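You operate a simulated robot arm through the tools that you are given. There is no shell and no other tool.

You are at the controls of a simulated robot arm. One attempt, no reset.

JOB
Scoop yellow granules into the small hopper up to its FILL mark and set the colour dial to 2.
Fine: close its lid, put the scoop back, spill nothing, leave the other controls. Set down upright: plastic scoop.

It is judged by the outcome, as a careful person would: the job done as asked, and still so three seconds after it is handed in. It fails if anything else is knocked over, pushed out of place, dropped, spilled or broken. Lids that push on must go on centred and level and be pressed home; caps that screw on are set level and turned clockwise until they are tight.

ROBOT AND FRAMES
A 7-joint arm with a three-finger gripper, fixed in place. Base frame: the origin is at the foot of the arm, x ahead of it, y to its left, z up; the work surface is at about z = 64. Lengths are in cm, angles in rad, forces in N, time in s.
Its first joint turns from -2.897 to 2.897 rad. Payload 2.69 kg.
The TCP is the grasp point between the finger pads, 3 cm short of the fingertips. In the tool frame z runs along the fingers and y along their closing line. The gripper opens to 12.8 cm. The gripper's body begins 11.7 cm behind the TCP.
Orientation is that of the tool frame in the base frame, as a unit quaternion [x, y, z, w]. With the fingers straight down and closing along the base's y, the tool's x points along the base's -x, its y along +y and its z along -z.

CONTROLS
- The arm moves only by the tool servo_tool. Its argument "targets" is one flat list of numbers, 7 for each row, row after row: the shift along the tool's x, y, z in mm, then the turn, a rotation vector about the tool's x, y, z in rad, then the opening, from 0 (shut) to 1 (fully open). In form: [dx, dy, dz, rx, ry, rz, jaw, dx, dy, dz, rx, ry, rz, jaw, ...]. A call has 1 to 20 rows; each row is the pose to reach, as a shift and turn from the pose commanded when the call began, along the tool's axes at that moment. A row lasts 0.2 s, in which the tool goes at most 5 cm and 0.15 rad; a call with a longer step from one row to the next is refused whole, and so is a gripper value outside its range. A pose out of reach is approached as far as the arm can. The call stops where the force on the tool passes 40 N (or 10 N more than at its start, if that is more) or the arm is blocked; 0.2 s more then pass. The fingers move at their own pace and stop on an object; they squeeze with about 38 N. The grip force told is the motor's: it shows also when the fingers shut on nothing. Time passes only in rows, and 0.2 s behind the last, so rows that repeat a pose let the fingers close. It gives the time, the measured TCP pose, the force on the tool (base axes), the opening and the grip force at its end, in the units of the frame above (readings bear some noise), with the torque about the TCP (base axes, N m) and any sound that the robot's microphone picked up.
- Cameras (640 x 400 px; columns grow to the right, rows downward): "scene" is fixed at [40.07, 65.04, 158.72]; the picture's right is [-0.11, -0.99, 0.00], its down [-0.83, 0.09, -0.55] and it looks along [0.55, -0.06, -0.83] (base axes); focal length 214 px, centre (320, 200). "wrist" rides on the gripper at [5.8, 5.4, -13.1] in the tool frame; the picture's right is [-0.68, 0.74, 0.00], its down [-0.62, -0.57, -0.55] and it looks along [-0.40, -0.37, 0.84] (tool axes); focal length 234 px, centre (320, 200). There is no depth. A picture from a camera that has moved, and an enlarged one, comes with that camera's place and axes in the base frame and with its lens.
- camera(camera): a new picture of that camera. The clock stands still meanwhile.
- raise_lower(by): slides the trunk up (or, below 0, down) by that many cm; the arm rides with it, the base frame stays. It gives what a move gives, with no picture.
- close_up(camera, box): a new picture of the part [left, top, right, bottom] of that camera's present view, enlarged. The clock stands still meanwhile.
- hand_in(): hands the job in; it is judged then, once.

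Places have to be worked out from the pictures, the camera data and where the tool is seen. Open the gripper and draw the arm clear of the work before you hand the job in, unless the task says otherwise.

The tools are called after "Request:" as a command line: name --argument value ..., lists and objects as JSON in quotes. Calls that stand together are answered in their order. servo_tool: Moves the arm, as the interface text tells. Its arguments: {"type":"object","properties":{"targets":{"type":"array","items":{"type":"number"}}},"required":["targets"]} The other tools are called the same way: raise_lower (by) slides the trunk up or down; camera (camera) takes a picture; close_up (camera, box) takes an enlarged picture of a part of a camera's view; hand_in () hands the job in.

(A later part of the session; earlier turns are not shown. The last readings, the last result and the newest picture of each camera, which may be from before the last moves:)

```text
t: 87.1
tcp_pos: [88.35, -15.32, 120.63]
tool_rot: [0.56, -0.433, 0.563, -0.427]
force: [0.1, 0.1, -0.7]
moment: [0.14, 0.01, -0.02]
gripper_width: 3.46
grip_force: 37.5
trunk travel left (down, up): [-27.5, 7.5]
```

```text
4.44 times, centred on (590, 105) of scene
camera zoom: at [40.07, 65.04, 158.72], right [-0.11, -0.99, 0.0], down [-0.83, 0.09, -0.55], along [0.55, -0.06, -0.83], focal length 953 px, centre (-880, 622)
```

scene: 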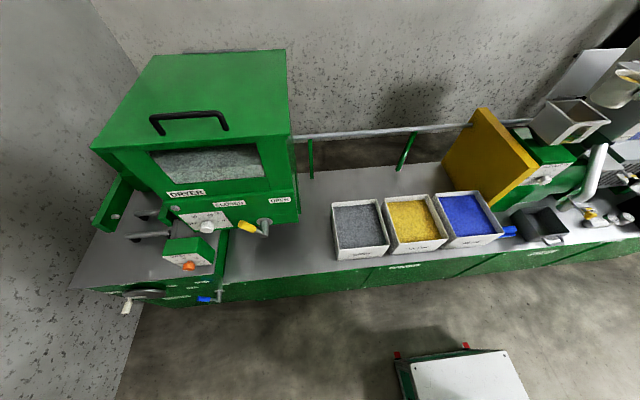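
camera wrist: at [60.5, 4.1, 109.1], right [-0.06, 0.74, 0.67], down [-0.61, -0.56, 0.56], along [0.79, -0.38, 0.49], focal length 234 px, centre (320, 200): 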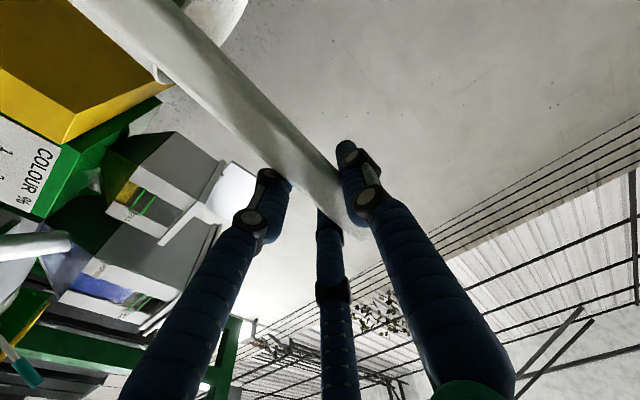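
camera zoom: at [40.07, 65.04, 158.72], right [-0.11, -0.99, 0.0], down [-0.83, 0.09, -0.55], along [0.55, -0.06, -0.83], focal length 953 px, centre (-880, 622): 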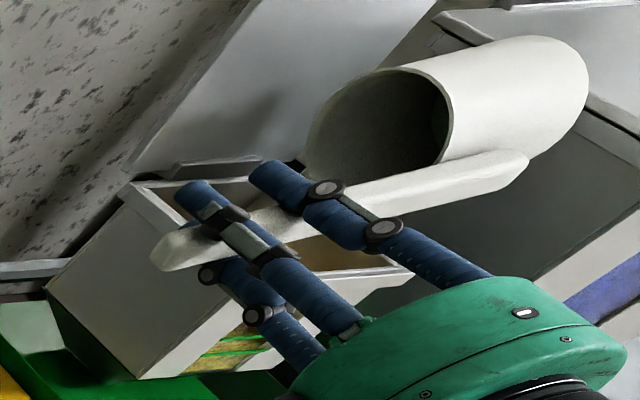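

The cup looks empty. One last tilt to 120° to be sure, then I'll bring it back upright over the hopper.

Request:
servo_tool --targets '[-4, 16, 0, 0, 0, -0.131, 0, -7.3, 31.2, 0, 0, 0, -0.262, 0, -7.3, 31.2, 0, 0, 0, -0.262, 0]'

Request:
close_up --camera "scene" --box '[540, 60, 640, 150]'

```text
t: 87.9
tcp_pos: [88.48, -15.38, 117.24]
tool_rot: [0.611, -0.356, 0.615, -0.35]
force: [0.5, -1.0, -1.1]
moment: [0.13, 0.02, 0.02]
gripper_width: 3.44
grip_force: 38.0
trunk travel left (down, up): [-27.5, 7.5]
```

```text
4.44 times, centred on (590, 105) of scene
camera zoom: at [40.07, 65.04, 158.72], right [-0.11, -0.99, 0.0], down [-0.83, 0.09, -0.55], along [0.55, -0.06, -0.83], focal length 953 px, centre (-880, 622)
```

zoom: 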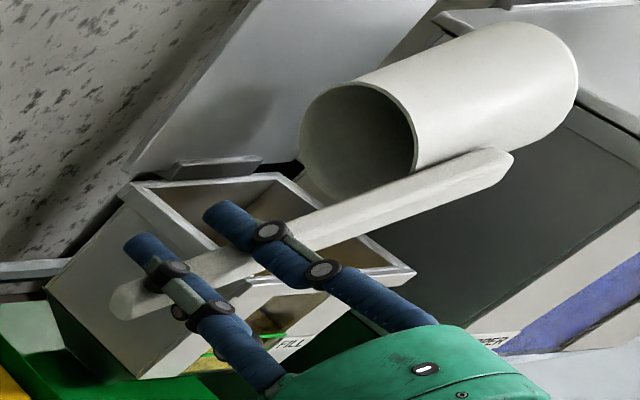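

The cup is empty. Unrolling upright along the reverse path and backing away.

Request:
servo_tool --targets '[8.1, -16.1, 0, 0, 0, 0.131, 0, 16.6, -30.8, 0, 0, 0, 0.262, 0, 28.2, -44.9, 0, 0, 0, 0.393, 0, 40.2, -57.6, 0, 0, 0, 0.524, 0, 55.3, -69.7, 0, 0, 0, 0.654, 0, 70.7, -80.4, 0, 0, 0, 0.785, 0, 89.2, -90.5, 0, 0, 0, 0.916, 0, 107.2, -99.7, 0, 0, 0, 1.047, 0, 126.5, -107.1, 0, 0, 0, 1.178, 0, 145.6, -112.2, 0, 0, 0, 1.309, 0, 165.1, -116, 0, 0, 0, 1.44, 0, 185, -118.4, 0, 0, 0, 1.571, 0, 195.9, -121.3, 0, 0, 0, 1.702, 0, 205.5, -123.9, 0, 0, 0, 1.833, 0, 212.3, -125.7, 0, 0, 0, 1.964, 0, 219, -127.5, 0, 0, 0, 2.094, 0, 219, -127.5, -40, 0, 0, 2.094, 0, 219, -127.5, -80, 0, 0, 2.094, 0, 219, -127.5, -125, 0, 0, 2.094, 0, 219, -127.5, -155, 0, 0, 2.094, 0]'

Request:
close_up --camera "scene" --box '[540, 60, 640, 150]'

```text
t: 92.1
tcp_pos: [72.61, -27.63, 139.37]
tool_rot: [0.003, 0.706, -0.004, 0.708]
force: [0.4, 0.5, -1.0]
moment: [0.01, 0.04, -0.01]
gripper_width: 3.45
grip_force: 38.1
trunk travel left (down, up): [-27.5, 7.5]
```

```text
4.44 times, centred on (590, 105) of scene
camera zoom: at [40.07, 65.04, 158.72], right [-0.11, -0.99, 0.0], down [-0.83, 0.09, -0.55], along [0.55, -0.06, -0.83], focal length 953 px, centre (-880, 622)
```

zoom: 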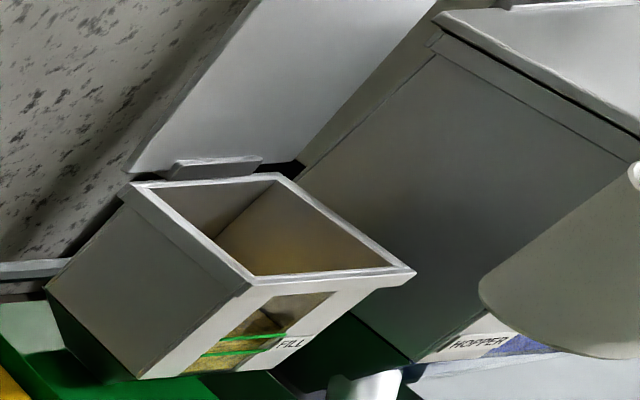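

Return to the same viewing pose to read the level.

Request:
servo_tool --targets '[0, 40, 0, 0, 0, 0, 0, 0, 80, 0, 0, 0, 0, 0, 0, 120, 0, 0, 0, 0, 0, 10, 160, 0, 0, 0, 0, 0, 20, 200, 0, 0, 0, 0, 0, 50, 230, 0, 0, 0, 0, 0, 85, 262, 0, 0, 0, 0, 0, 125, 262, 0, 0, -0.03, 0, 0, 165, 262, 0, 0, -0.06, 0, 0, 200, 262, 0, 0, -0.1, 0, 0, 231, 262, 2, 0, -0.1, 0, 0, 231, 262, 2, 0, -0.1, 0, 0]'

Request:
close_up --camera "wrist" --box '[110, 160, 200, 250]'

```text
t: 94.7
tcp_pos: [73.2, -1.47, 116.13]
tool_rot: [0.003, 0.67, -0.004, 0.742]
force: [0.9, -0.2, -0.9]
moment: [-0.02, 0.02, 0.0]
gripper_width: 3.45
grip_force: 37.9
trunk travel left (down, up): [-27.5, 7.5]
```

```text
4.44 times, centred on (155, 205) of wrist
camera zoom: at [60.87, 3.89, 108.98], right [-0.06, 0.74, 0.67], down [-0.61, -0.56, 0.56], along [0.79, -0.38, 0.49], focal length 1041 px, centre (1053, 178)
```

zoom: 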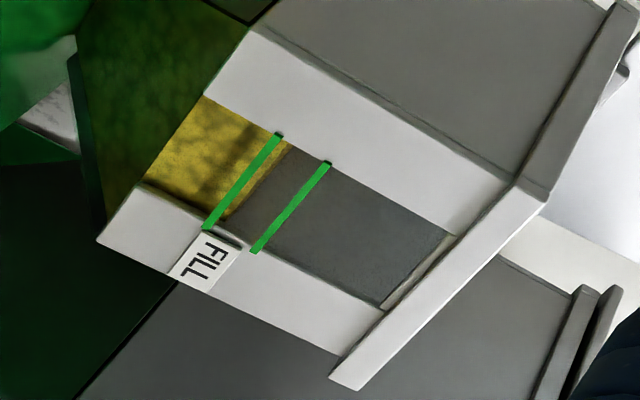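

The level is now inside the FILL band, but only about 0.3 cm above the lower line. I'll add a small part-scoop to bring it nearer the middle, so I head back to the yellow bin.

Request:
servo_tool --targets '[18, 33, 1, 0, 0.02, 0, 0, 37, 67, 2, 0, 0.04, 0, 0, 56, 100, 3, 0, 0.06, 0, 0, 75, 134, 4, 0, 0.08, 0, 0, 93, 167, 5, 0, 0.1, 0, 0, 112, 201, 6, 0, 0.1, 0, 0, 131, 234, 7, 0, 0.1, 0, 0, 150, 268, 7, 0, 0.1, 0, 0, 168, 301, 7.3, 0, 0.1, 0, 0, 168, 301, 7.3, 0, 0.1, 0, 0]'

Request:
close_up --camera "scene" --box '[350, 160, 480, 270]'

```text
t: 96.9
tcp_pos: [76.26, 28.51, 99.77]
tool_rot: [0.003, 0.707, -0.005, 0.708]
force: [0.9, 0.3, -1.5]
moment: [0.05, 0.03, -0.04]
gripper_width: 3.45
grip_force: 37.8
trunk travel left (down, up): [-27.5, 7.5]
```

```text
3.64 times, centred on (415, 215) of scene
camera zoom: at [40.07, 65.04, 158.72], right [-0.11, -0.99, 0.0], down [-0.83, 0.09, -0.55], along [0.55, -0.06, -0.83], focal length 780 px, centre (-26, 146)
```

zoom: 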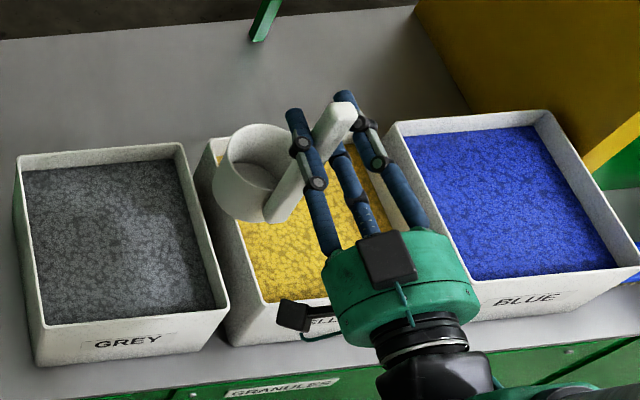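

Rolling to 60° and lowering until the lip is about at the granule surface.

Request:
servo_tool --targets '[0, 1, 0, 0, 0, -0.13, 0, 0, 2, 0, 0, 0, -0.26, 0, 0, 4, 0, 0, 0, -0.39, 0, 0, 6, 0, 0, 0, -0.52, 0, 0, 8, 0, 0, 0, -0.65, 0, 0, 10, 0, 0, 0, -0.78, 0, 20, 12, 0, 0, 0, -0.91, 0, 50, 13, -3, 0, 0, -1.047, 0, 85, 14, -5, 0, 0, -1.047, 0, 115, 14, -5, 0, 0, -1.047, 0, 140, 14, -5, 0, 0, -1.047, 0, 160, 14, -5, 0, 0, -1.047, 0]'

Request:
close_up --camera "scene" --box '[360, 180, 460, 260]'

```text
t: 99.5
tcp_pos: [75.42, 29.78, 83.86]
tool_rot: [-0.351, 0.613, -0.357, 0.611]
force: [0.6, 0.0, -0.7]
moment: [0.13, 0.05, 0.02]
gripper_width: 3.43
grip_force: 37.7
trunk travel left (down, up): [-27.5, 7.5]
```

```text
5.00 times, centred on (410, 220) of scene
camera zoom: at [40.07, 65.04, 158.72], right [-0.11, -0.99, 0.0], down [-0.83, 0.09, -0.55], along [0.55, -0.06, -0.83], focal length 1072 px, centre (-130, 100)
```

zoom: 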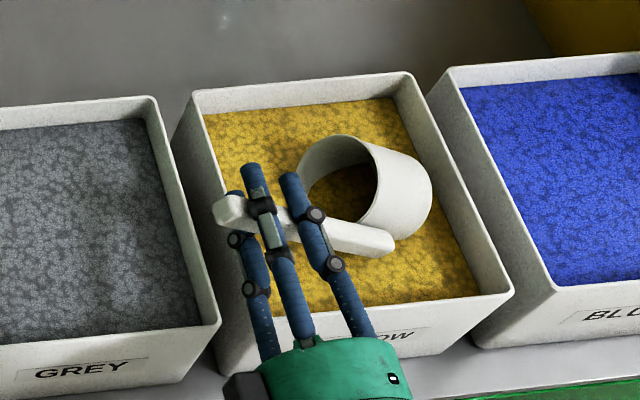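

Request:
servo_tool --targets '[2.5, 4.3, 0, 0, 0, 0, 0, 5, 8.7, 0, 0, 0, 0, 0, 5, 8.7, 0, 0, 0, 0, 0]'

Request:
close_up --camera "scene" --box '[385, 190, 445, 240]'

```text
t: 100.3
tcp_pos: [75.42, 29.82, 82.67]
tool_rot: [-0.352, 0.614, -0.357, 0.61]
force: [0.1, 0.2, -2.4]
moment: [0.24, 0.06, -0.02]
gripper_width: 3.49
grip_force: 37.9
trunk travel left (down, up): [-27.5, 7.5]
```

```text
8.00 times, centred on (415, 215) of scene
camera zoom: at [40.07, 65.04, 158.72], right [-0.11, -0.99, 0.0], down [-0.83, 0.09, -0.55], along [0.55, -0.06, -0.83], focal length 1716 px, centre (-440, 80)
```

zoom: 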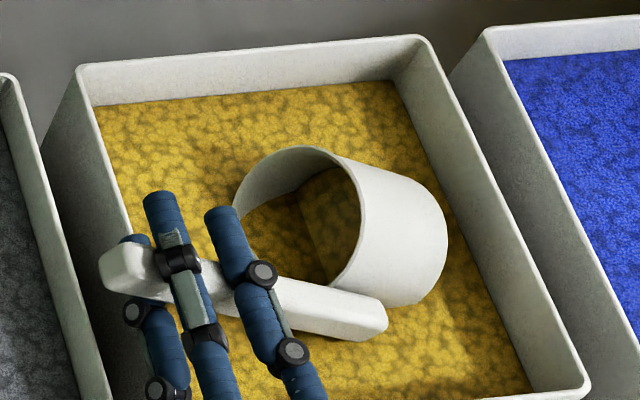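

The load reading rose by about 1.5 N, so the cup has picked up some granules. Unrolling upright while raising.

Request:
servo_tool --targets '[-0.4, -22.7, 0, 0, 0, 0.131, 0, 0.4, -47.2, 0, 0, 0, 0.262, 0, 3.2, -71.8, 0, 0, 0, 0.393, 0, 7.9, -96.3, 0, 0, 0, 0.524, 0, 14.8, -119.6, 0, 0, 0, 0.654, 0, 23.7, -141.3, 0, 0, 0, 0.785, 0, 34.5, -161.1, 0, 0, 0, 0.916, 0, 46.8, -179, 0, 0, 0, 1.047, 0, 46.8, -179, 0, 0, 0, 1.047, 0]'

Request:
close_up --camera "scene" --box '[385, 180, 455, 235]'

```text
t: 102.3
tcp_pos: [75.37, 16.75, 95.79]
tool_rot: [0.004, 0.707, -0.004, 0.707]
force: [0.8, -1.2, -2.2]
moment: [-0.02, 0.08, 0.01]
gripper_width: 3.48
grip_force: 37.8
trunk travel left (down, up): [-27.5, 7.5]
```

```text
7.27 times, centred on (420, 208) of scene
camera zoom: at [40.07, 65.04, 158.72], right [-0.11, -0.99, 0.0], down [-0.83, 0.09, -0.55], along [0.55, -0.06, -0.83], focal length 1560 px, centre (-407, 146)
```

zoom: 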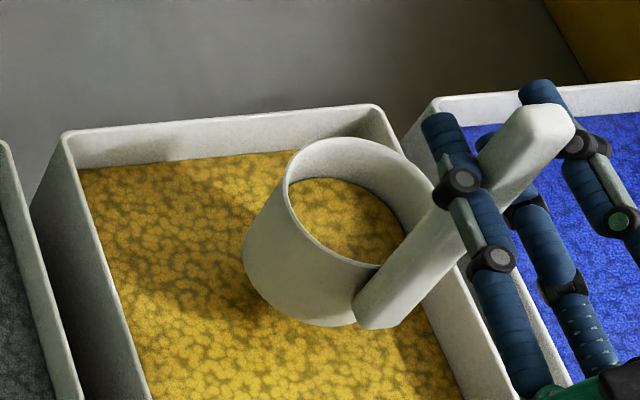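

The cup is nearly half full, more than the roughly 0.4–0.5 cm rise I want. I'll tip the excess back into the yellow bin by tilting to 80° over its middle.

Request:
servo_tool --targets '[1, 15, 0, 0, 0, -0.127, 0, 4, 30, 0, 0, 0, -0.254, 0, 8.5, 44, 0, 0, 0, -0.381, 0, 15, 58, 0, 0, 0, -0.508, 0, 23, 71, 0, 0, 0, -0.635, 0, 33, 82, 0, 0, 0, -0.762, 0, 44, 93, 0, 0, 0, -0.889, 0, 56, 101, 0, 0, 0, -1.016, 0, 69, 108, 0, 0, 0, -1.143, 0, 83, 114, 0, 0, 0, -1.27, 0, 98, 117.5, 0, 0, 0, -1.396, 0, 98, 117.5, 0, 0, 0, -1.396, 0, 98, 117.5, 0, 0, 0, -1.396, 0]'

Request:
close_up --camera "scene" --box '[360, 180, 460, 260]'

```text
t: 105.1
tcp_pos: [75.45, 28.67, 85.61]
tool_rot: [-0.452, 0.543, -0.458, 0.54]
force: [0.4, -0.3, -2.1]
moment: [0.18, 0.01, -0.01]
gripper_width: 3.49
grip_force: 38.0
trunk travel left (down, up): [-27.5, 7.5]
```

```text
5.00 times, centred on (410, 220) of scene
camera zoom: at [40.07, 65.04, 158.72], right [-0.11, -0.99, 0.0], down [-0.83, 0.09, -0.55], along [0.55, -0.06, -0.83], focal length 1072 px, centre (-130, 100)
```

zoom: 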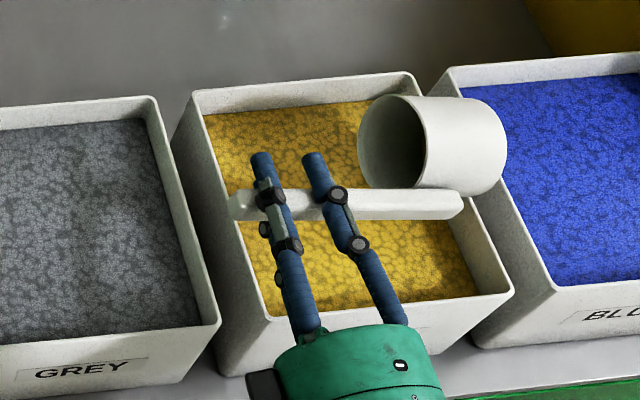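

Request:
close_up --camera "scene" --box '[400, 190, 450, 225]'

```text
11.43 times, centred on (425, 208) of scene
camera zoom: at [40.07, 65.04, 158.72], right [-0.11, -0.99, 0.0], down [-0.83, 0.09, -0.55], along [0.55, -0.06, -0.83], focal length 2451 px, centre (-880, 114)
```

zoom: 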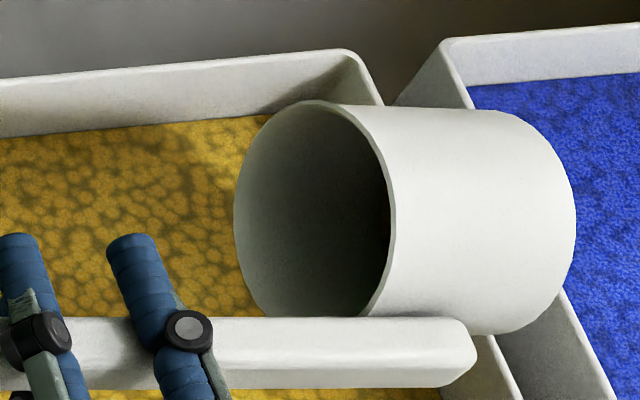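

Request:
servo_tool --targets '[0.8, -15.4, 0, 0, 0, 0.127, 0, 3.8, -30.1, 0, 0, 0, 0.254, 0, 8.6, -44.2, 0, 0, 0, 0.381, 0, 15.1, -57.7, 0, 0, 0, 0.508, 0, 23.3, -70.4, 0, 0, 0, 0.635, 0, 33, -82, 0, 0, 0, 0.762, 0, 44.2, -92.1, 0, 0, 0, 0.889, 0, 56.5, -100.9, 0, 0, 0, 1.016, 0, 69.8, -108, 0, 0, 0, 1.143, 0, 84, -113.4, 0, 0, 0, 1.27, 0, 97.5, -123.9, 0, 0, 0, 1.396, 0, 97.5, -123.9, 0, 0, 0, 1.396, 0]'

Request:
close_up --camera "scene" --box '[385, 180, 455, 235]'

```text
t: 107.7
tcp_pos: [74.99, 16.8, 96.45]
tool_rot: [0.003, 0.707, -0.003, 0.707]
force: [0.2, -0.7, -1.3]
moment: [-0.04, 0.05, 0.02]
gripper_width: 3.46
grip_force: 38.3
trunk travel left (down, up): [-27.5, 7.5]
```

```text
7.27 times, centred on (420, 208) of scene
camera zoom: at [40.07, 65.04, 158.72], right [-0.11, -0.99, 0.0], down [-0.83, 0.09, -0.55], along [0.55, -0.06, -0.83], focal length 1560 px, centre (-407, 146)
```

zoom: 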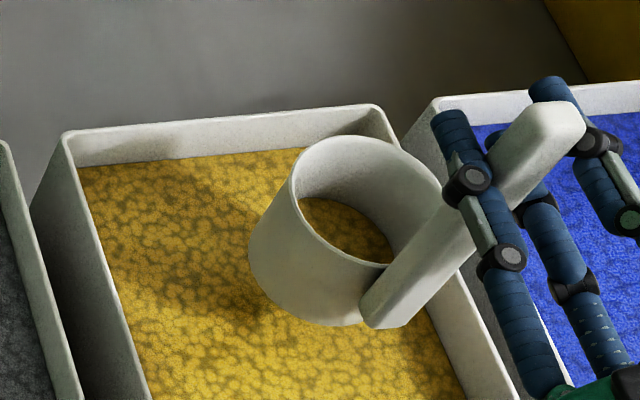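

About a quarter cup is left, which should raise the level roughly 0.5 cm. Carrying it to the hopper along the proven path.

Request:
servo_tool --targets '[-20, 0, 0, 0, 0, 0, 0, -45, -15, 0, 0, 0, 0, 0, -68, -45, 0, 0, 0, 0, 0, -91, -75, 0, 0, 0, 0, 0, -114, -105, 0, 0, 0, 0, 0, -137, -135, 0, 0, 0, 0, 0, -160, -165, 0, 0, 0, 0, 0, -183, -195, 0, 0, 0, 0, 0, -206, -225, 0, 0, 0, 0, 0, -229, -255, 0, 0, 0, 0, 0, -252, -285, 0, 0, 0, 0, 0, -275, -315, 0, 0, 0, 0, 0, -298, -345, 0, 0, 0, 0, 0, -321, -375, 0, 0, 0, 0, 0, -344, -405, 0, 0, 0, 0, 0, -367, -435, 0, 0, 0, 0, 0, -390, -460, 0, 0, 0, 0, 0, -410, -478, 0, 0, 0, 0, 0, -415, -486, 0, 0, 0, 0, 0]'

Request:
servo_tool --targets '[0, 0, 20, 0, 0, 0, 0, 0, 0, 45, 0, 0, 0, 0, 0, 0, 70, 0, 0, 0, 0, 0, 0, 95, 0, 0, 0, 0, 0, 0, 118, 0, 0, 0, 0, 0, 0, 134, 0, 0, 0, 0, 0, 0, 134, 0, 0, 0, 0]'

```text
t: 111.7
tcp_pos: [74.66, -31.77, 137.94]
tool_rot: [0.003, 0.707, -0.003, 0.707]
force: [0.4, -0.6, -1.5]
moment: [0.0, 0.06, 0.0]
gripper_width: 3.49
grip_force: 38.0
trunk travel left (down, up): [-27.5, 7.5]
```

```text
t: 113.3
tcp_pos: [88.2, -32.08, 137.92]
tool_rot: [0.002, 0.707, -0.004, 0.708]
force: [-0.5, 0.0, -1.6]
moment: [-0.01, 0.04, -0.01]
gripper_width: 3.44
grip_force: 37.8
trunk travel left (down, up): [-27.5, 7.5]
```

In place above the hopper. Pouring with the same lip-centred tilt to 75° first.

Request:
servo_tool --targets '[10, 17, 0, 0, 0, -0.131, 0, 12, 33, 0, 0, 0, -0.262, 0, 19, 50, 0, 0, 0, -0.393, 0, 28, 66, 0, 0, 0, -0.524, 0, 40, 82, 0, 0, 0, -0.654, 0, 52, 97, 0, 0, 0, -0.785, 0, 65, 111, 0, 0, 0, -0.916, 0, 79, 124, 0, 0, 0, -1.047, 0, 95, 136, 0, 0, 0, -1.178, 0, 113, 146, 0, 0, 0, -1.309, 0]'

Request:
servo_tool --targets '[-3.6, 17.5, 0, 0, 0, -0.131, 0, -6, 35.8, 0, 0, 0, -0.262, 0, -6, 35.8, 0, 0, 0, -0.262, 0, -6.9, 51.6, 0, 0, 0, -0.393, 0, -4.7, 67.5, 0, 0, 0, -0.524, 0, -4.7, 67.5, 0, 0, 0, -0.524, 0]'

Request:
servo_tool --targets '[-4, 16, 0, 0, 0, -0.131, 0, -7.3, 31.2, 0, 0, 0, -0.262, 0, -7.3, 31.2, 0, 0, 0, -0.262, 0, -7.3, 31.2, 0, 0, 0, -0.262, 0]'

Request:
close_up --camera "scene" --box '[540, 60, 640, 150]'

```text
t: 115.5
tcp_pos: [88.36, -17.07, 126.65]
tool_rot: [-0.429, 0.562, -0.433, 0.559]
force: [0.7, -0.4, -1.8]
moment: [0.19, 0.03, 0.01]
gripper_width: 3.47
grip_force: 37.8
trunk travel left (down, up): [-27.5, 7.5]
```

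```text
t: 116.9
tcp_pos: [88.54, -14.97, 120.11]
tool_rot: [0.56, -0.433, 0.563, -0.428]
force: [-0.5, 0.0, -0.7]
moment: [0.12, 0.03, 0.01]
gripper_width: 3.47
grip_force: 38.2
trunk travel left (down, up): [-27.5, 7.5]
```

```text
t: 117.9
tcp_pos: [88.63, -15.05, 116.96]
tool_rot: [0.61, -0.356, 0.615, -0.35]
force: [0.4, 0.6, -1.3]
moment: [0.13, 0.03, -0.02]
gripper_width: 3.46
grip_force: 37.5
trunk travel left (down, up): [-27.5, 7.5]
```

```text
4.44 times, centred on (590, 105) of scene
camera zoom: at [40.07, 65.04, 158.72], right [-0.11, -0.99, 0.0], down [-0.83, 0.09, -0.55], along [0.55, -0.06, -0.83], focal length 953 px, centre (-880, 622)
```

zoom: 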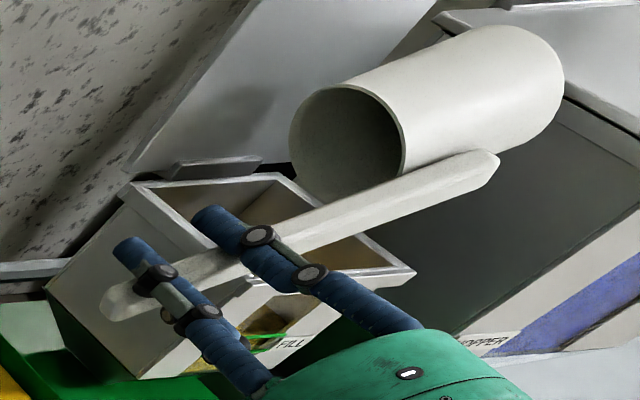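

The cup is drained (moment back to its empty value). Unrolling and backing out, then returning to the viewing pose.

Request:
servo_tool --targets '[8.1, -16.1, 0, 0, 0, 0.131, 0, 16.6, -30.8, 0, 0, 0, 0.262, 0, 28.2, -44.9, 0, 0, 0, 0.393, 0, 40.2, -57.6, 0, 0, 0, 0.524, 0, 55.3, -69.7, 0, 0, 0, 0.654, 0, 70.7, -80.4, 0, 0, 0, 0.785, 0, 89.2, -90.5, 0, 0, 0, 0.916, 0, 107.2, -99.7, 0, 0, 0, 1.047, 0, 126.5, -107.1, 0, 0, 0, 1.178, 0, 145.6, -112.2, 0, 0, 0, 1.309, 0, 165.1, -116, 0, 0, 0, 1.44, 0, 185, -118.4, 0, 0, 0, 1.571, 0, 195.9, -121.3, 0, 0, 0, 1.702, 0, 205.5, -123.9, 0, 0, 0, 1.833, 0, 212.3, -125.7, 0, 0, 0, 1.964, 0, 219, -127.5, 0, 0, 0, 2.094, 0, 219, -127.5, -40, 0, 0, 2.094, 0, 219, -127.5, -80, 0, 0, 2.094, 0, 219, -127.5, -125, 0, 0, 2.094, 0, 219, -127.5, -155, 0, 0, 2.094, 0]'

Request:
servo_tool --targets '[0, 40, 0, 0, 0, 0, 0, 0, 80, 0, 0, 0, 0, 0, 0, 120, 0, 0, 0, 0, 0, 10, 160, 0, 0, 0, 0, 0, 20, 200, 0, 0, 0, 0, 0, 50, 230, 0, 0, 0, 0, 0, 85, 262, 0, 0, 0, 0, 0, 125, 262, 0, 0, -0.03, 0, 0, 165, 262, 0, 0, -0.06, 0, 0, 200, 262, 0, 0, -0.1, 0, 0, 231, 262, 2, 0, -0.1, 0, 0, 231, 262, 2, 0, -0.1, 0, 0]'

Request:
close_up --camera "wrist" --box '[110, 160, 200, 250]'

Request:
close_up --camera "wrist" --box '[0, 0, 200, 250]'

```text
t: 122.1
tcp_pos: [72.35, -27.6, 139.03]
tool_rot: [0.002, 0.706, -0.004, 0.708]
force: [-0.8, -0.5, -0.9]
moment: [0.02, 0.05, -0.03]
gripper_width: 3.43
grip_force: 38.2
trunk travel left (down, up): [-27.5, 7.5]
```

```text
t: 124.7
tcp_pos: [73.09, -1.29, 116.23]
tool_rot: [0.003, 0.671, -0.005, 0.742]
force: [0.0, 0.5, -1.6]
moment: [-0.05, 0.03, 0.02]
gripper_width: 3.47
grip_force: 37.8
trunk travel left (down, up): [-27.5, 7.5]
```

```text
4.44 times, centred on (155, 205) of wrist
camera zoom: at [60.64, 4.19, 109.12], right [-0.06, 0.74, 0.67], down [-0.61, -0.56, 0.56], along [0.79, -0.38, 0.49], focal length 1041 px, centre (1053, 178)
```

zoom: 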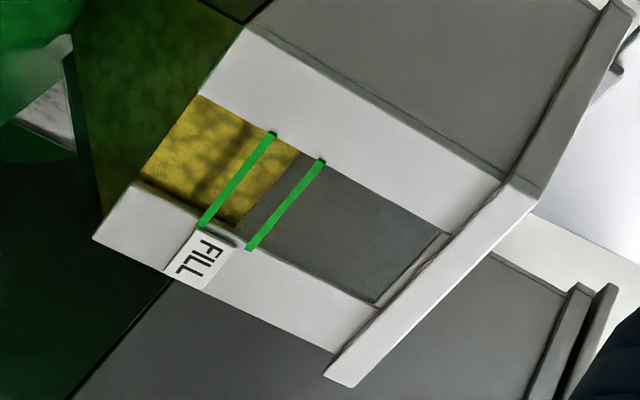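

```text
1.60 times, centred on (100, 125) of wrist
camera zoom: at [60.64, 4.19, 109.12], right [-0.06, 0.74, 0.67], down [-0.61, -0.56, 0.56], along [0.79, -0.38, 0.49], focal length 375 px, centre (672, 320)
```

zoom: 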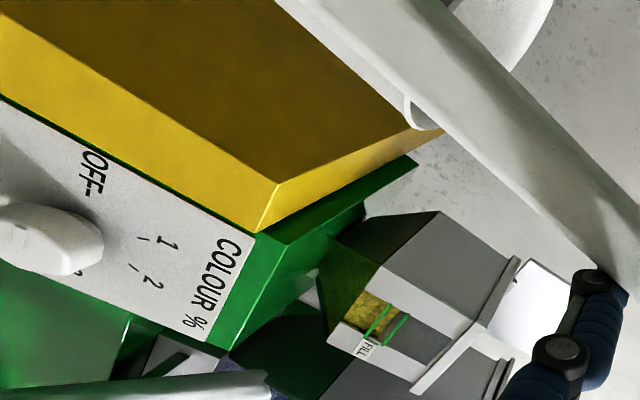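

The level now sits in the middle between the two FILL lines. Next I return the scoop to its original spot, starting with the carry to above it.

Request:
servo_tool --targets '[7, 30, -1, 0, 0.02, 0, 0, 15, 70, -3, 0, 0.04, 0, 0, 22, 110, -4, 0, 0.06, 0, 0, 30, 150, -6, 0, 0.08, 0, 0, 37, 190, -8, 0, 0.1, 0, 0, 45, 230, -9, 0, 0.1, 0, 0, 52, 270, -11, 0, 0.1, 0, 0, 60, 310, -12, 0, 0.1, 0, 0, 67, 350, -14, 0, 0.1, 0, 0, 75, 390, -16, 0, 0.1, 0, 0, 82, 430, -17, 0, 0.1, 0, 0, 90, 470, -19, 0, 0.1, 0, 0, 97, 510, -20, 0, 0.1, 0, 0, 105, 550, -22, 0, 0.1, 0, 0, 112, 590, -23, 0, 0.1, 0, 0, 118, 620, -24, 0, 0.1, 0, 0, 120, 638, -24, 0, 0.1, 0, 0, 120, 638, -24, 0, 0.1, 0, 0]'

Request:
close_up --camera "scene" --box '[260, 160, 420, 310]'

```text
t: 128.5
tcp_pos: [72.75, 62.35, 103.53]
tool_rot: [0.002, 0.707, -0.003, 0.707]
force: [0.2, -0.2, 0.1]
moment: [0.0, 0.05, -0.02]
gripper_width: 3.45
grip_force: 38.1
trunk travel left (down, up): [-27.5, 7.5]
```

```text
2.67 times, centred on (340, 235) of scene
camera zoom: at [40.07, 65.04, 158.72], right [-0.11, -0.99, 0.0], down [-0.83, 0.09, -0.55], along [0.55, -0.06, -0.83], focal length 572 px, centre (267, 107)
```

zoom: 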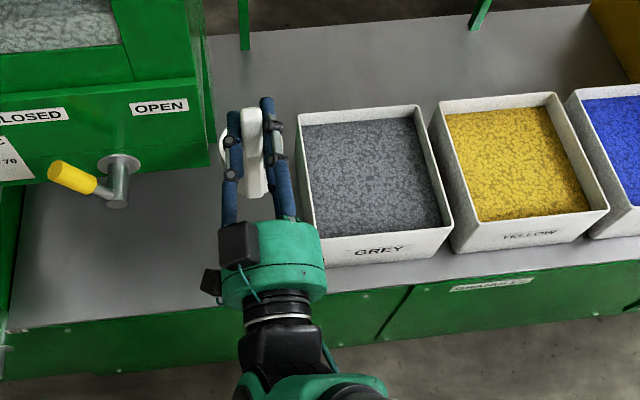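

Lowering toward the original spot, stopping about 1.5 cm above the bench to check.

Request:
servo_tool --targets '[35, 0, -3, 0, 0, 0, 0, 70, 0, -5, 0, 0, 0, 0, 105, 0, -7, 0, 0, 0, 0, 140, 0, -8, 0, 0, 0, 0, 170, 1, -8, 0, 0, 0, 0, 193, 1, -8, 0, 0, 0, 0, 193, 1, -8, 0, 0, 0, 0]'

Request:
close_up --camera "scene" --box '[280, 200, 370, 310]'

Request:
camera --camera "wrist"

```text
t: 130.1
tcp_pos: [71.93, 62.36, 84.35]
tool_rot: [0.002, 0.707, -0.003, 0.708]
force: [0.0, 0.2, -1.4]
moment: [0.01, 0.02, -0.01]
gripper_width: 3.46
grip_force: 37.9
trunk travel left (down, up): [-27.5, 7.5]
```

```text
3.64 times, centred on (325, 255) of scene
camera zoom: at [40.07, 65.04, 158.72], right [-0.11, -0.99, 0.0], down [-0.83, 0.09, -0.55], along [0.55, -0.06, -0.83], focal length 780 px, centre (302, 0)
```

zoom: 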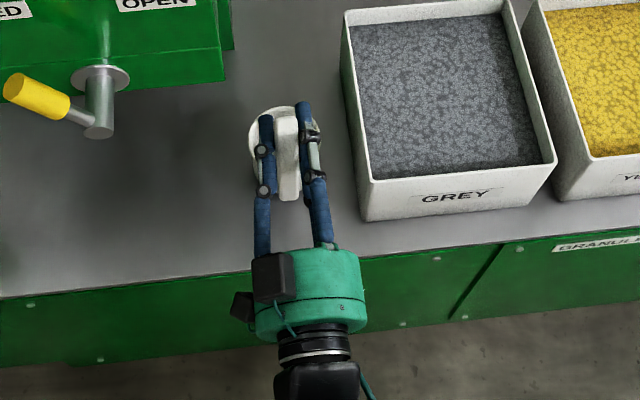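

```text
taken
camera wrist: at [58.81, 67.84, 78.61], right [0.01, 0.74, 0.68], down [-0.55, -0.56, 0.62], along [0.83, -0.38, 0.41], focal length 234 px, centre (320, 200)
```

wrist: 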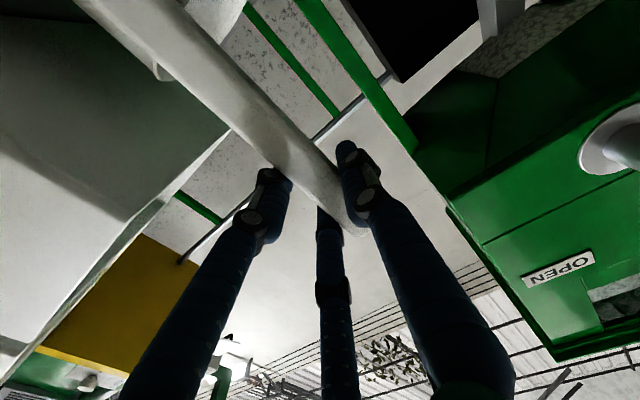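

The scoop is vertical above its spot. Lowering gently until it touches the bench.

Request:
servo_tool --targets '[6, 0, 0, 0, 0, 0, 0, 11, 0, 0, 0, 0, 0, 0, 15, 0, 0, 0, 0, 0, 0, 18, 0, 0, 0, 0, 0, 0]'

Request:
close_up --camera "scene" --box '[295, 220, 345, 265]'

```text
t: 131.1
tcp_pos: [71.97, 62.34, 83.03]
tool_rot: [0.003, 0.705, -0.002, 0.709]
force: [-3.8, -2.1, 22.0]
moment: [-0.18, 0.32, 0.0]
gripper_width: 3.44
grip_force: 38.4
trunk travel left (down, up): [-27.5, 7.5]
```

```text
8.89 times, centred on (320, 242) of scene
camera zoom: at [40.07, 65.04, 158.72], right [-0.11, -0.99, 0.0], down [-0.83, 0.09, -0.55], along [0.55, -0.06, -0.83], focal length 1906 px, centre (320, -178)
```

zoom: 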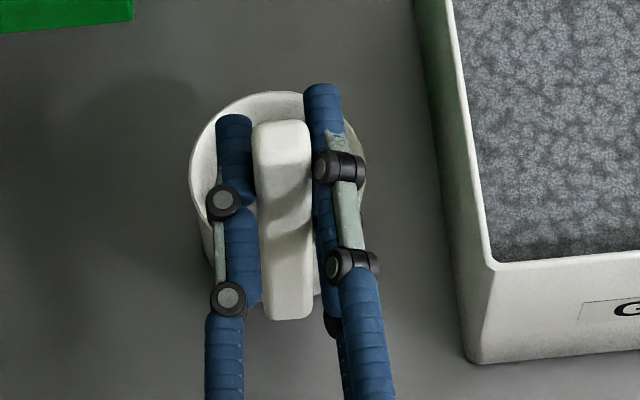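

The scoop touches at z = 83.0. Against the first picture it is about 0.55 cm too far in +y, because the gripper had pulled it over when closing. I'll lift slightly, shift it 0.55 cm in -y and set it down.

Request:
servo_tool --targets '[-8, 0, 0, 0, 0, 0, 0, -12, -3, 0, 0, 0, 0, 0, -12, -5.5, 0, 0, 0, 0, 0, -7, -5.5, 0, 0, 0, 0, 0, -3, -5.5, 0, 0, 0, 0, 0]'

Request:
close_up --camera "scene" --box '[295, 220, 345, 265]'

```text
t: 132.3
tcp_pos: [71.91, 62.0, 83.03]
tool_rot: [0.003, 0.706, -0.003, 0.708]
force: [-4.0, -2.1, 12.0]
moment: [-0.13, 0.17, -0.06]
gripper_width: 3.46
grip_force: 37.6
trunk travel left (down, up): [-27.5, 7.5]
```

```text
8.89 times, centred on (320, 242) of scene
camera zoom: at [40.07, 65.04, 158.72], right [-0.11, -0.99, 0.0], down [-0.83, 0.09, -0.55], along [0.55, -0.06, -0.83], focal length 1906 px, centre (320, -178)
```

zoom: 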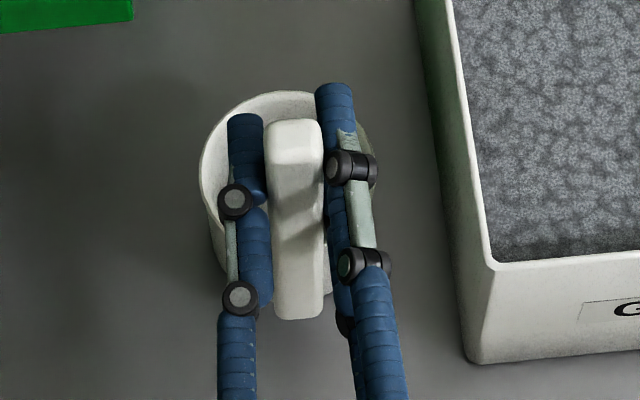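

The handle is back where it was. Releasing gently.

Request:
servo_tool --targets '[-1, 0, 0, 0, 0, 0, 0.28, -1, 0, 0, 0, 0, 0, 0.3, -1, 0, 0, 0, 0, 0, 0.36, -1, 0, 0, 0, 0, 0, 0.45, -1, 0, 0, 0, 0, 0, 0.5]'

Request:
close_up --camera "scene" --box '[295, 220, 345, 265]'

```text
t: 133.5
tcp_pos: [71.95, 61.85, 82.83]
tool_rot: [0.003, 0.707, -0.003, 0.707]
force: [0.3, 0.2, 0.2]
moment: [0.01, 0.01, 0.02]
gripper_width: 6.41
grip_force: 0.0
trunk travel left (down, up): [-27.5, 7.5]
```

```text
8.89 times, centred on (320, 242) of scene
camera zoom: at [40.07, 65.04, 158.72], right [-0.11, -0.99, 0.0], down [-0.83, 0.09, -0.55], along [0.55, -0.06, -0.83], focal length 1906 px, centre (320, -178)
```

zoom: 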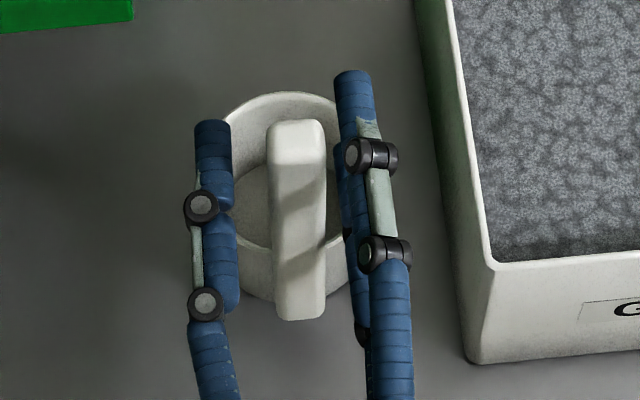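

The scoop stands upright on its spot. Drawing straight back, then up.

Request:
servo_tool --targets '[0, 0, -20, 0, 0, 0, 0.5, 0, 0, -45, 0, 0, 0, 0.5, 0, 0, -65, 0, 0, 0, 0.5, -40, 0, -65, 0, 0, 0, 0.5, -80, 0, -65, 0, 0, 0, 0.5, -120, 0, -65, 0, 0, 0, 0.5, -160, 0, -60, 0, 0, 0, 0.5]'

Request:
close_up --camera "scene" --box '[290, 150, 530, 300]'

Request:
close_up --camera "scene" --box '[295, 220, 345, 265]'

```text
t: 135.1
tcp_pos: [65.89, 61.92, 98.74]
tool_rot: [0.003, 0.707, -0.004, 0.707]
force: [-0.1, -1.4, -0.3]
moment: [0.03, -0.05, 0.03]
gripper_width: 6.42
grip_force: 0.0
trunk travel left (down, up): [-27.5, 7.5]
```

```text
2.67 times, centred on (410, 225) of scene
camera zoom: at [40.07, 65.04, 158.72], right [-0.11, -0.99, 0.0], down [-0.83, 0.09, -0.55], along [0.55, -0.06, -0.83], focal length 572 px, centre (80, 133)
```

zoom: 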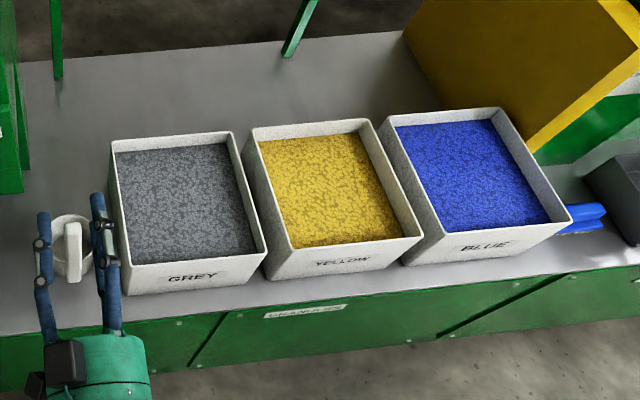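

```text
8.89 times, centred on (320, 242) of scene
camera zoom: at [40.07, 65.04, 158.72], right [-0.11, -0.99, 0.0], down [-0.83, 0.09, -0.55], along [0.55, -0.06, -0.83], focal length 1906 px, centre (320, -178)
```

zoom: 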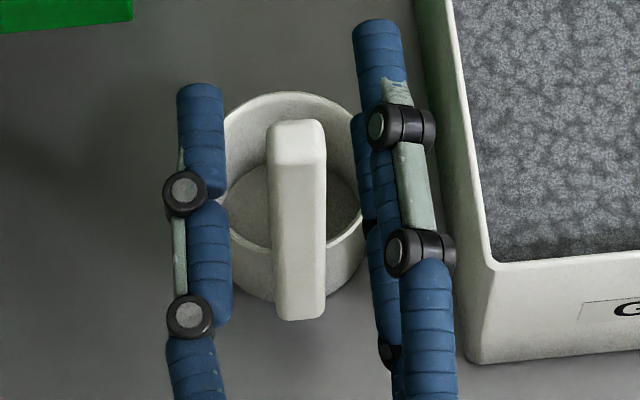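

Everything stands as before, apart from the grey bin being nudged by about half a centimetre at most. Now I go to close the lid, moving back toward the machine at height.

Request:
servo_tool --targets '[-22, -43, 3, 0, 0, 0, 0.5, -44, -86, 7, 0, 0, 0, 0.5, -66, -129, 10, 0, 0, 0, 0.5, -88, -172, 14, 0, 0, 0, 0.5, -110, -215, 17, 0, 0, 0, 0.5, -132, -258, 21, 0, 0, 0, 0.5, -154, -301, 24, 0, 0, 0, 0.5, -176, -344, 28, 0, 0, 0, 0.5, -198, -387, 31, 0, 0, 0, 0.5, -220, -430, 35, 0, 0, 0, 0.5, -242, -473, 40, 0, 0, 0, 0.5, -264, -516, 45, 0, 0, 0, 0.5]'

Request:
servo_tool --targets '[-9, -38, 10, 0, 0, 0.05, 0.4, -18, -76, 20, 0, 0, 0.15, 0.35, -27, -114, 30, 0, 0, 0.3, 0.3, -36, -152, 40, 0, 0, 0.45, 0.3, -45, -190, 50, 0, 0, 0.6, 0.3, -54, -228, 60, 0, 0, 0.75, 0.3, -63, -266, 70, 0, 0, 0.9, 0.3, -72, -304, 75, 0, 0, 1.05, 0.3, -81, -342, 80, 0, 0, 1.2, 0.3, -90, -380, 80, 0, 0, 1.35, 0.3, -100, -385, 80, 0, 0, 1.5, 0.3, -110, -385, 80, 0, 0, 1.571, 0.3]'

Request:
camera --camera "wrist"

```text
t: 137.7
tcp_pos: [69.79, 10.15, 125.15]
tool_rot: [0.002, 0.707, -0.004, 0.707]
force: [-0.2, -0.3, -0.8]
moment: [0.02, 0.01, -0.02]
gripper_width: 6.39
grip_force: 0.0
trunk travel left (down, up): [-27.5, 7.5]
```

```text
t: 140.3
tcp_pos: [77.59, -28.29, 136.46]
tool_rot: [0.502, 0.498, 0.498, 0.502]
force: [0.3, 0.4, 0.2]
moment: [0.03, 0.02, 0.0]
gripper_width: 3.85
grip_force: 0.0
trunk travel left (down, up): [-27.5, 7.5]
```

```text
taken
camera wrist: at [64.53, -22.36, 141.82], right [-0.01, -0.68, 0.74], down [-0.55, -0.61, -0.57], along [0.83, -0.41, -0.37], focal length 234 px, centre (320, 200)
```

wrist: 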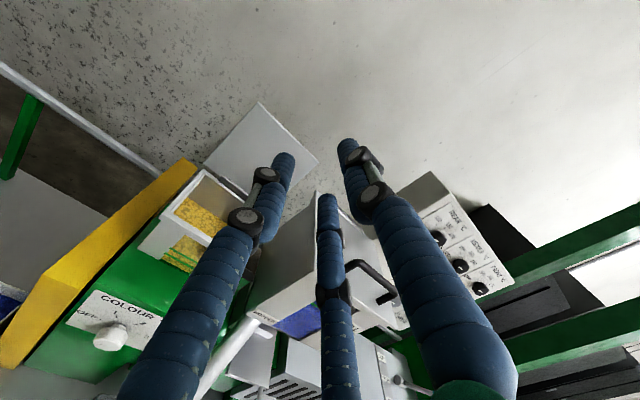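

Lid orientation is reached cleanly. The lid's free edge is at about x = 105, z = 129.5. I'll bring the fingers above that edge, pitched down, to straddle the plate.

Request:
servo_tool --targets '[0, 8, 22, 0.12, 0, 0, 0.32, 0, 16, 44, 0.25, 0, 0, 0.32, 0, 24, 67, 0.38, 0, 0, 0.32, 0, 30, 90, 0.51, 0, 0, 0.32, 0, 34, 113, 0.64, 0, 0, 0.32, 0, 36, 137, 0.77, 0, 0, 0.32, 0, 36, 161, 0.9, 0, 0, 0.32, 0, 36, 185, 1.03, 0, 0, 0.32, 0, 34, 210, 1.16, 0, 0, 0.32, 0, 30, 235, 1.28, 0, 0, 0.32, 0, 25, 259, 1.4, 0, 0, 0.32, 0, 25, 259, 1.4, 0, 0, 0.32]'

Request:
camera --camera "wrist"

Request:
close_up --camera "scene" --box '[520, 0, 640, 150]'

```text
t: 142.9
tcp_pos: [85.98, -26.28, 129.95]
tool_rot: [0.652, 0.647, 0.278, 0.281]
force: [-0.1, 0.2, 0.3]
moment: [-0.02, 0.02, -0.02]
gripper_width: 4.11
grip_force: 0.0
out of reach, approached as far as the arm can: row 5, 6, 7, 8, 9, 10, 11, 12
trunk travel left (down, up): [-27.5, 7.5]
```

```text
taken
camera wrist: at [80.28, -20.4, 142.77], right [0.5, -0.68, 0.54], down [-0.79, -0.61, -0.03], along [0.35, -0.41, -0.84], focal length 234 px, centre (320, 200)
```

wrist: 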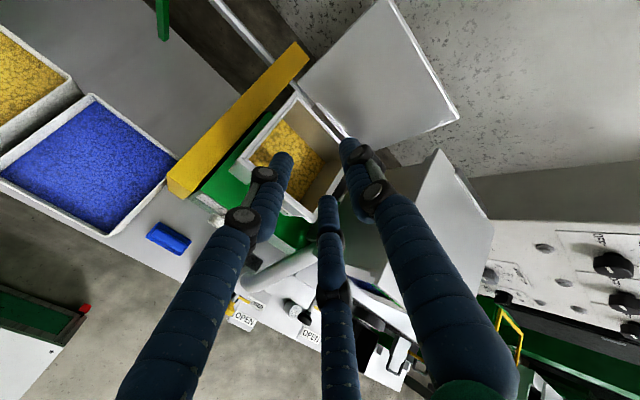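

```text
2.67 times, centred on (580, 75) of scene
camera zoom: at [40.07, 65.04, 158.72], right [-0.11, -0.99, 0.0], down [-0.83, 0.09, -0.55], along [0.55, -0.06, -0.83], focal length 572 px, centre (-373, 533)
```

zoom: 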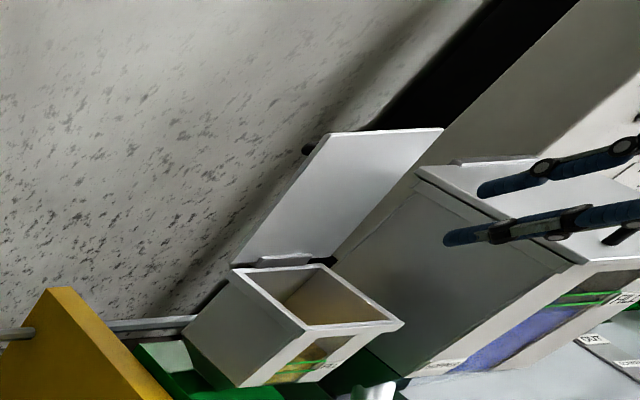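

This arm configuration can't pitch that steeply here; the earlier one could. I'll back out into free space first, leaving the lid untouched.

Request:
servo_tool --targets '[10, -26, 0, -0.14, 0, 0, 0.32, 25, -52, 0, -0.28, 0, 0, 0.32, 45, -78, 0, -0.42, 0, 0, 0.32, 65, -104, -1, -0.56, 0, 0, 0.32, 85, -130, -1, -0.7, 0, 0, 0.32, 105, -156, -2, -0.84, 0, 0, 0.32, 125, -182, -2, -0.98, 0, 0, 0.32, 145, -208, -3, -1.12, 0, 0, 0.32, 165, -234, -3, -1.26, 0, 0, 0.32, 183, -258, -4, -1.4, 0, 0, 0.32, 183, -258, -4, -1.4, 0, 0, 0.32]'

Request:
close_up --camera "scene" --box '[440, 40, 640, 200]'

```text
t: 145.3
tcp_pos: [71.23, -8.0, 112.09]
tool_rot: [0.32, 0.317, 0.629, 0.634]
force: [0.8, 0.4, 0.6]
moment: [0.03, 0.05, -0.05]
gripper_width: 4.09
grip_force: 0.0
out of reach, approached as far as the arm can: row 10, 11
trunk travel left (down, up): [-27.5, 7.5]
```

```text
2.50 times, centred on (540, 120) of scene
camera zoom: at [40.07, 65.04, 158.72], right [-0.11, -0.99, 0.0], down [-0.83, 0.09, -0.55], along [0.55, -0.06, -0.83], focal length 536 px, centre (-230, 400)
```

zoom: 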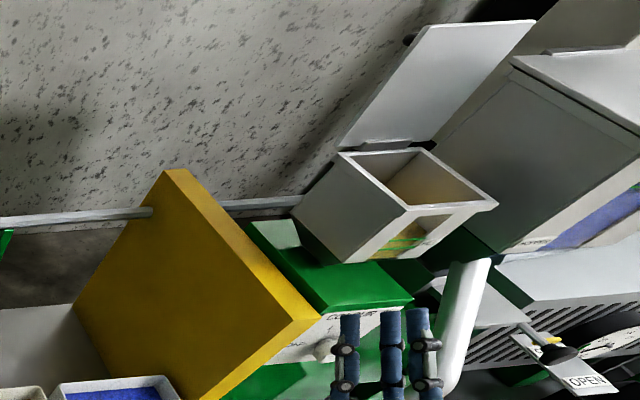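

The tool is in free space, tilted up. I'll rotate to the tool-down orientation here to get back to the earlier arm configuration.

Request:
servo_tool --targets '[1.7, 6.2, 3.8, 0.0919, 0.0927, -0.0468, 0.32, 3.3, 12.3, 7.7, 0.1839, 0.1853, -0.0936, 0.32, 5, 18.5, 11.5, 0.2758, 0.278, -0.1403, 0.32, 6.7, 24.7, 15.3, 0.3678, 0.3707, -0.1871, 0.32, 8.3, 30.8, 19.2, 0.4597, 0.4633, -0.2339, 0.32, 10, 37, 23, 0.5517, 0.556, -0.2807, 0.32, 11.7, 43.2, 26.8, 0.6436, 0.6487, -0.3274, 0.32, 13.3, 49.3, 30.7, 0.7356, 0.7413, -0.3742, 0.32, 15, 55.5, 34.5, 0.8275, 0.834, -0.421, 0.32, 16.7, 61.7, 38.3, 0.9194, 0.9267, -0.4678, 0.32, 18.3, 67.8, 42.2, 1.0114, 1.0193, -0.5146, 0.32, 20, 74, 46, 1.1033, 1.112, -0.5613, 0.32, 21.7, 80.2, 49.8, 1.1953, 1.2047, -0.6081, 0.32, 23.3, 86.3, 53.7, 1.2872, 1.2973, -0.6549, 0.32, 25, 92.5, 57.5, 1.3792, 1.39, -0.7017, 0.32, 26.7, 98.7, 61.3, 1.4711, 1.4827, -0.7484, 0.32, 28.3, 104.8, 65.2, 1.5631, 1.5753, -0.7952, 0.32, 30, 111, 69, 1.655, 1.668, -0.842, 0.32]'

Request:
camera --camera "scene"

```text
t: 149.1
tcp_pos: [70.34, -5.52, 123.85]
tool_rot: [0.046, 0.99, 0.092, 0.096]
force: [0.4, -0.5, 0.7]
moment: [0.05, -0.01, 0.02]
gripper_width: 4.12
grip_force: 0.0
out of reach, approached as far as the arm can: row 17, 18
trunk travel left (down, up): [-27.5, 7.5]
```

```text
taken
```

scene: 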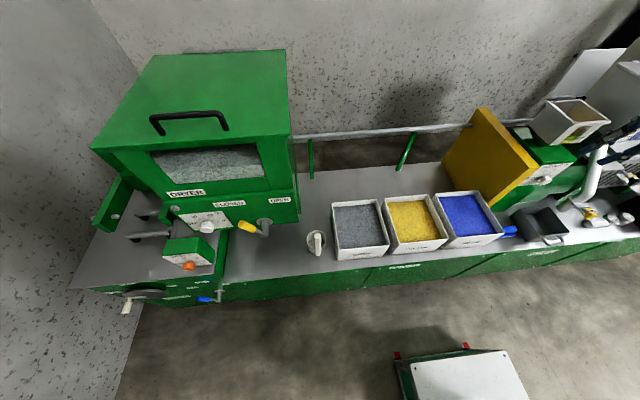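

I'm at the edge of this configuration's range. I'll push gently past tool-down in free space to let the arm change over.

Request:
servo_tool --targets '[0, 0, 0, 0.09, 0.096, -0.046, 0.32, 0, 0, 0, 0.184, 0.192, -0.092, 0.32, 0, 0, 0, 0.184, 0.192, -0.092, 0.32, 0, 0, 0, 0.184, 0.192, -0.092, 0.32, 0, 0, 0, 0.184, 0.192, -0.092, 0.32, 0, 0, 0, 0.184, 0.192, -0.092, 0.32, 0, 0, 0, 0.184, 0.192, -0.092, 0.32, 0, 0, 0, 0.184, 0.192, -0.092, 0.32, 0, 0, 0, 0.184, 0.192, -0.092, 0.32, 0, 0, 0, 0.184, 0.192, -0.092, 0.32, 0, 0, 0, 0.184, 0.192, -0.092, 0.32, 0, 0, 0, 0.184, 0.192, -0.092, 0.32, 0, 0, 0, 0.184, 0.192, -0.092, 0.32]'

```text
t: 151.9
tcp_pos: [69.62, -5.25, 122.32]
tool_rot: [0.039, 0.993, 0.079, 0.081]
force: [0.5, 1.2, 0.2]
moment: [-0.01, -0.01, -0.03]
gripper_width: 4.09
grip_force: 0.1
out of reach, approached as far as the arm can: row 1, 2, 3, 4, 5, 6, 7, 8, 9, 10, 11, 12, 13
trunk travel left (down, up): [-27.5, 7.5]
```

It stays at that limit. The same finger line is available with the roll turned the other way, which suits this configuration better, so I'll rotate -90° about the tool axis and see if the pitch frees up.

Request:
servo_tool --targets '[0, 0, 0, 0, 0, -0.13, 0.32, 0, 0, 0, 0, 0, -0.26, 0.32, 0, 0, 0, 0, 0, -0.39, 0.32, 0, 0, 0, 0, 0, -0.52, 0.32, 0, 0, 0, 0, 0, -0.65, 0.32, 0, 0, 0, 0, 0, -0.78, 0.32, 0, 0, 0, 0, 0, -0.91, 0.32, 0, 0, 0, 0, 0, -1.04, 0.32, 0, 0, 0, 0, 0, -1.17, 0.32, 0, 0, 0, 0, 0, -1.3, 0.32, 0, 0, 0, 0, 0, -1.43, 0.32, 0, 0, 0, 0, 0, -1.56, 0.32]'

Request:
camera --camera "wrist"

```text
t: 154.5
tcp_pos: [69.49, -5.12, 122.42]
tool_rot: [-0.671, 0.733, -0.002, 0.114]
force: [0.1, -0.9, 0.4]
moment: [0.03, 0.01, 0.01]
gripper_width: 4.11
grip_force: 0.1
trunk travel left (down, up): [-27.5, 7.5]
```

```text
taken
camera wrist: at [61.58, -12.29, 133.35], right [-0.67, 0.74, 0.0], down [0.51, 0.47, 0.72], along [0.54, 0.49, -0.69], focal length 234 px, centre (320, 200)
```

wrist: 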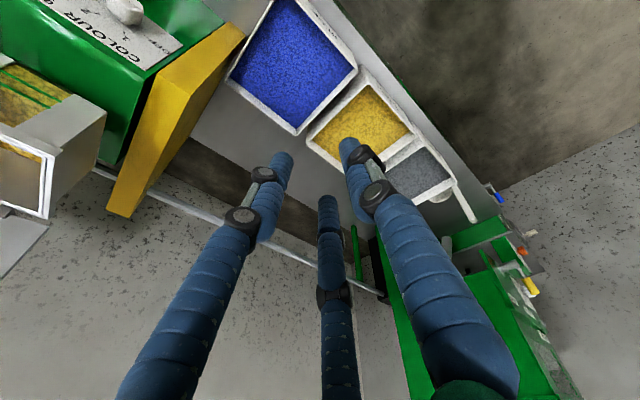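

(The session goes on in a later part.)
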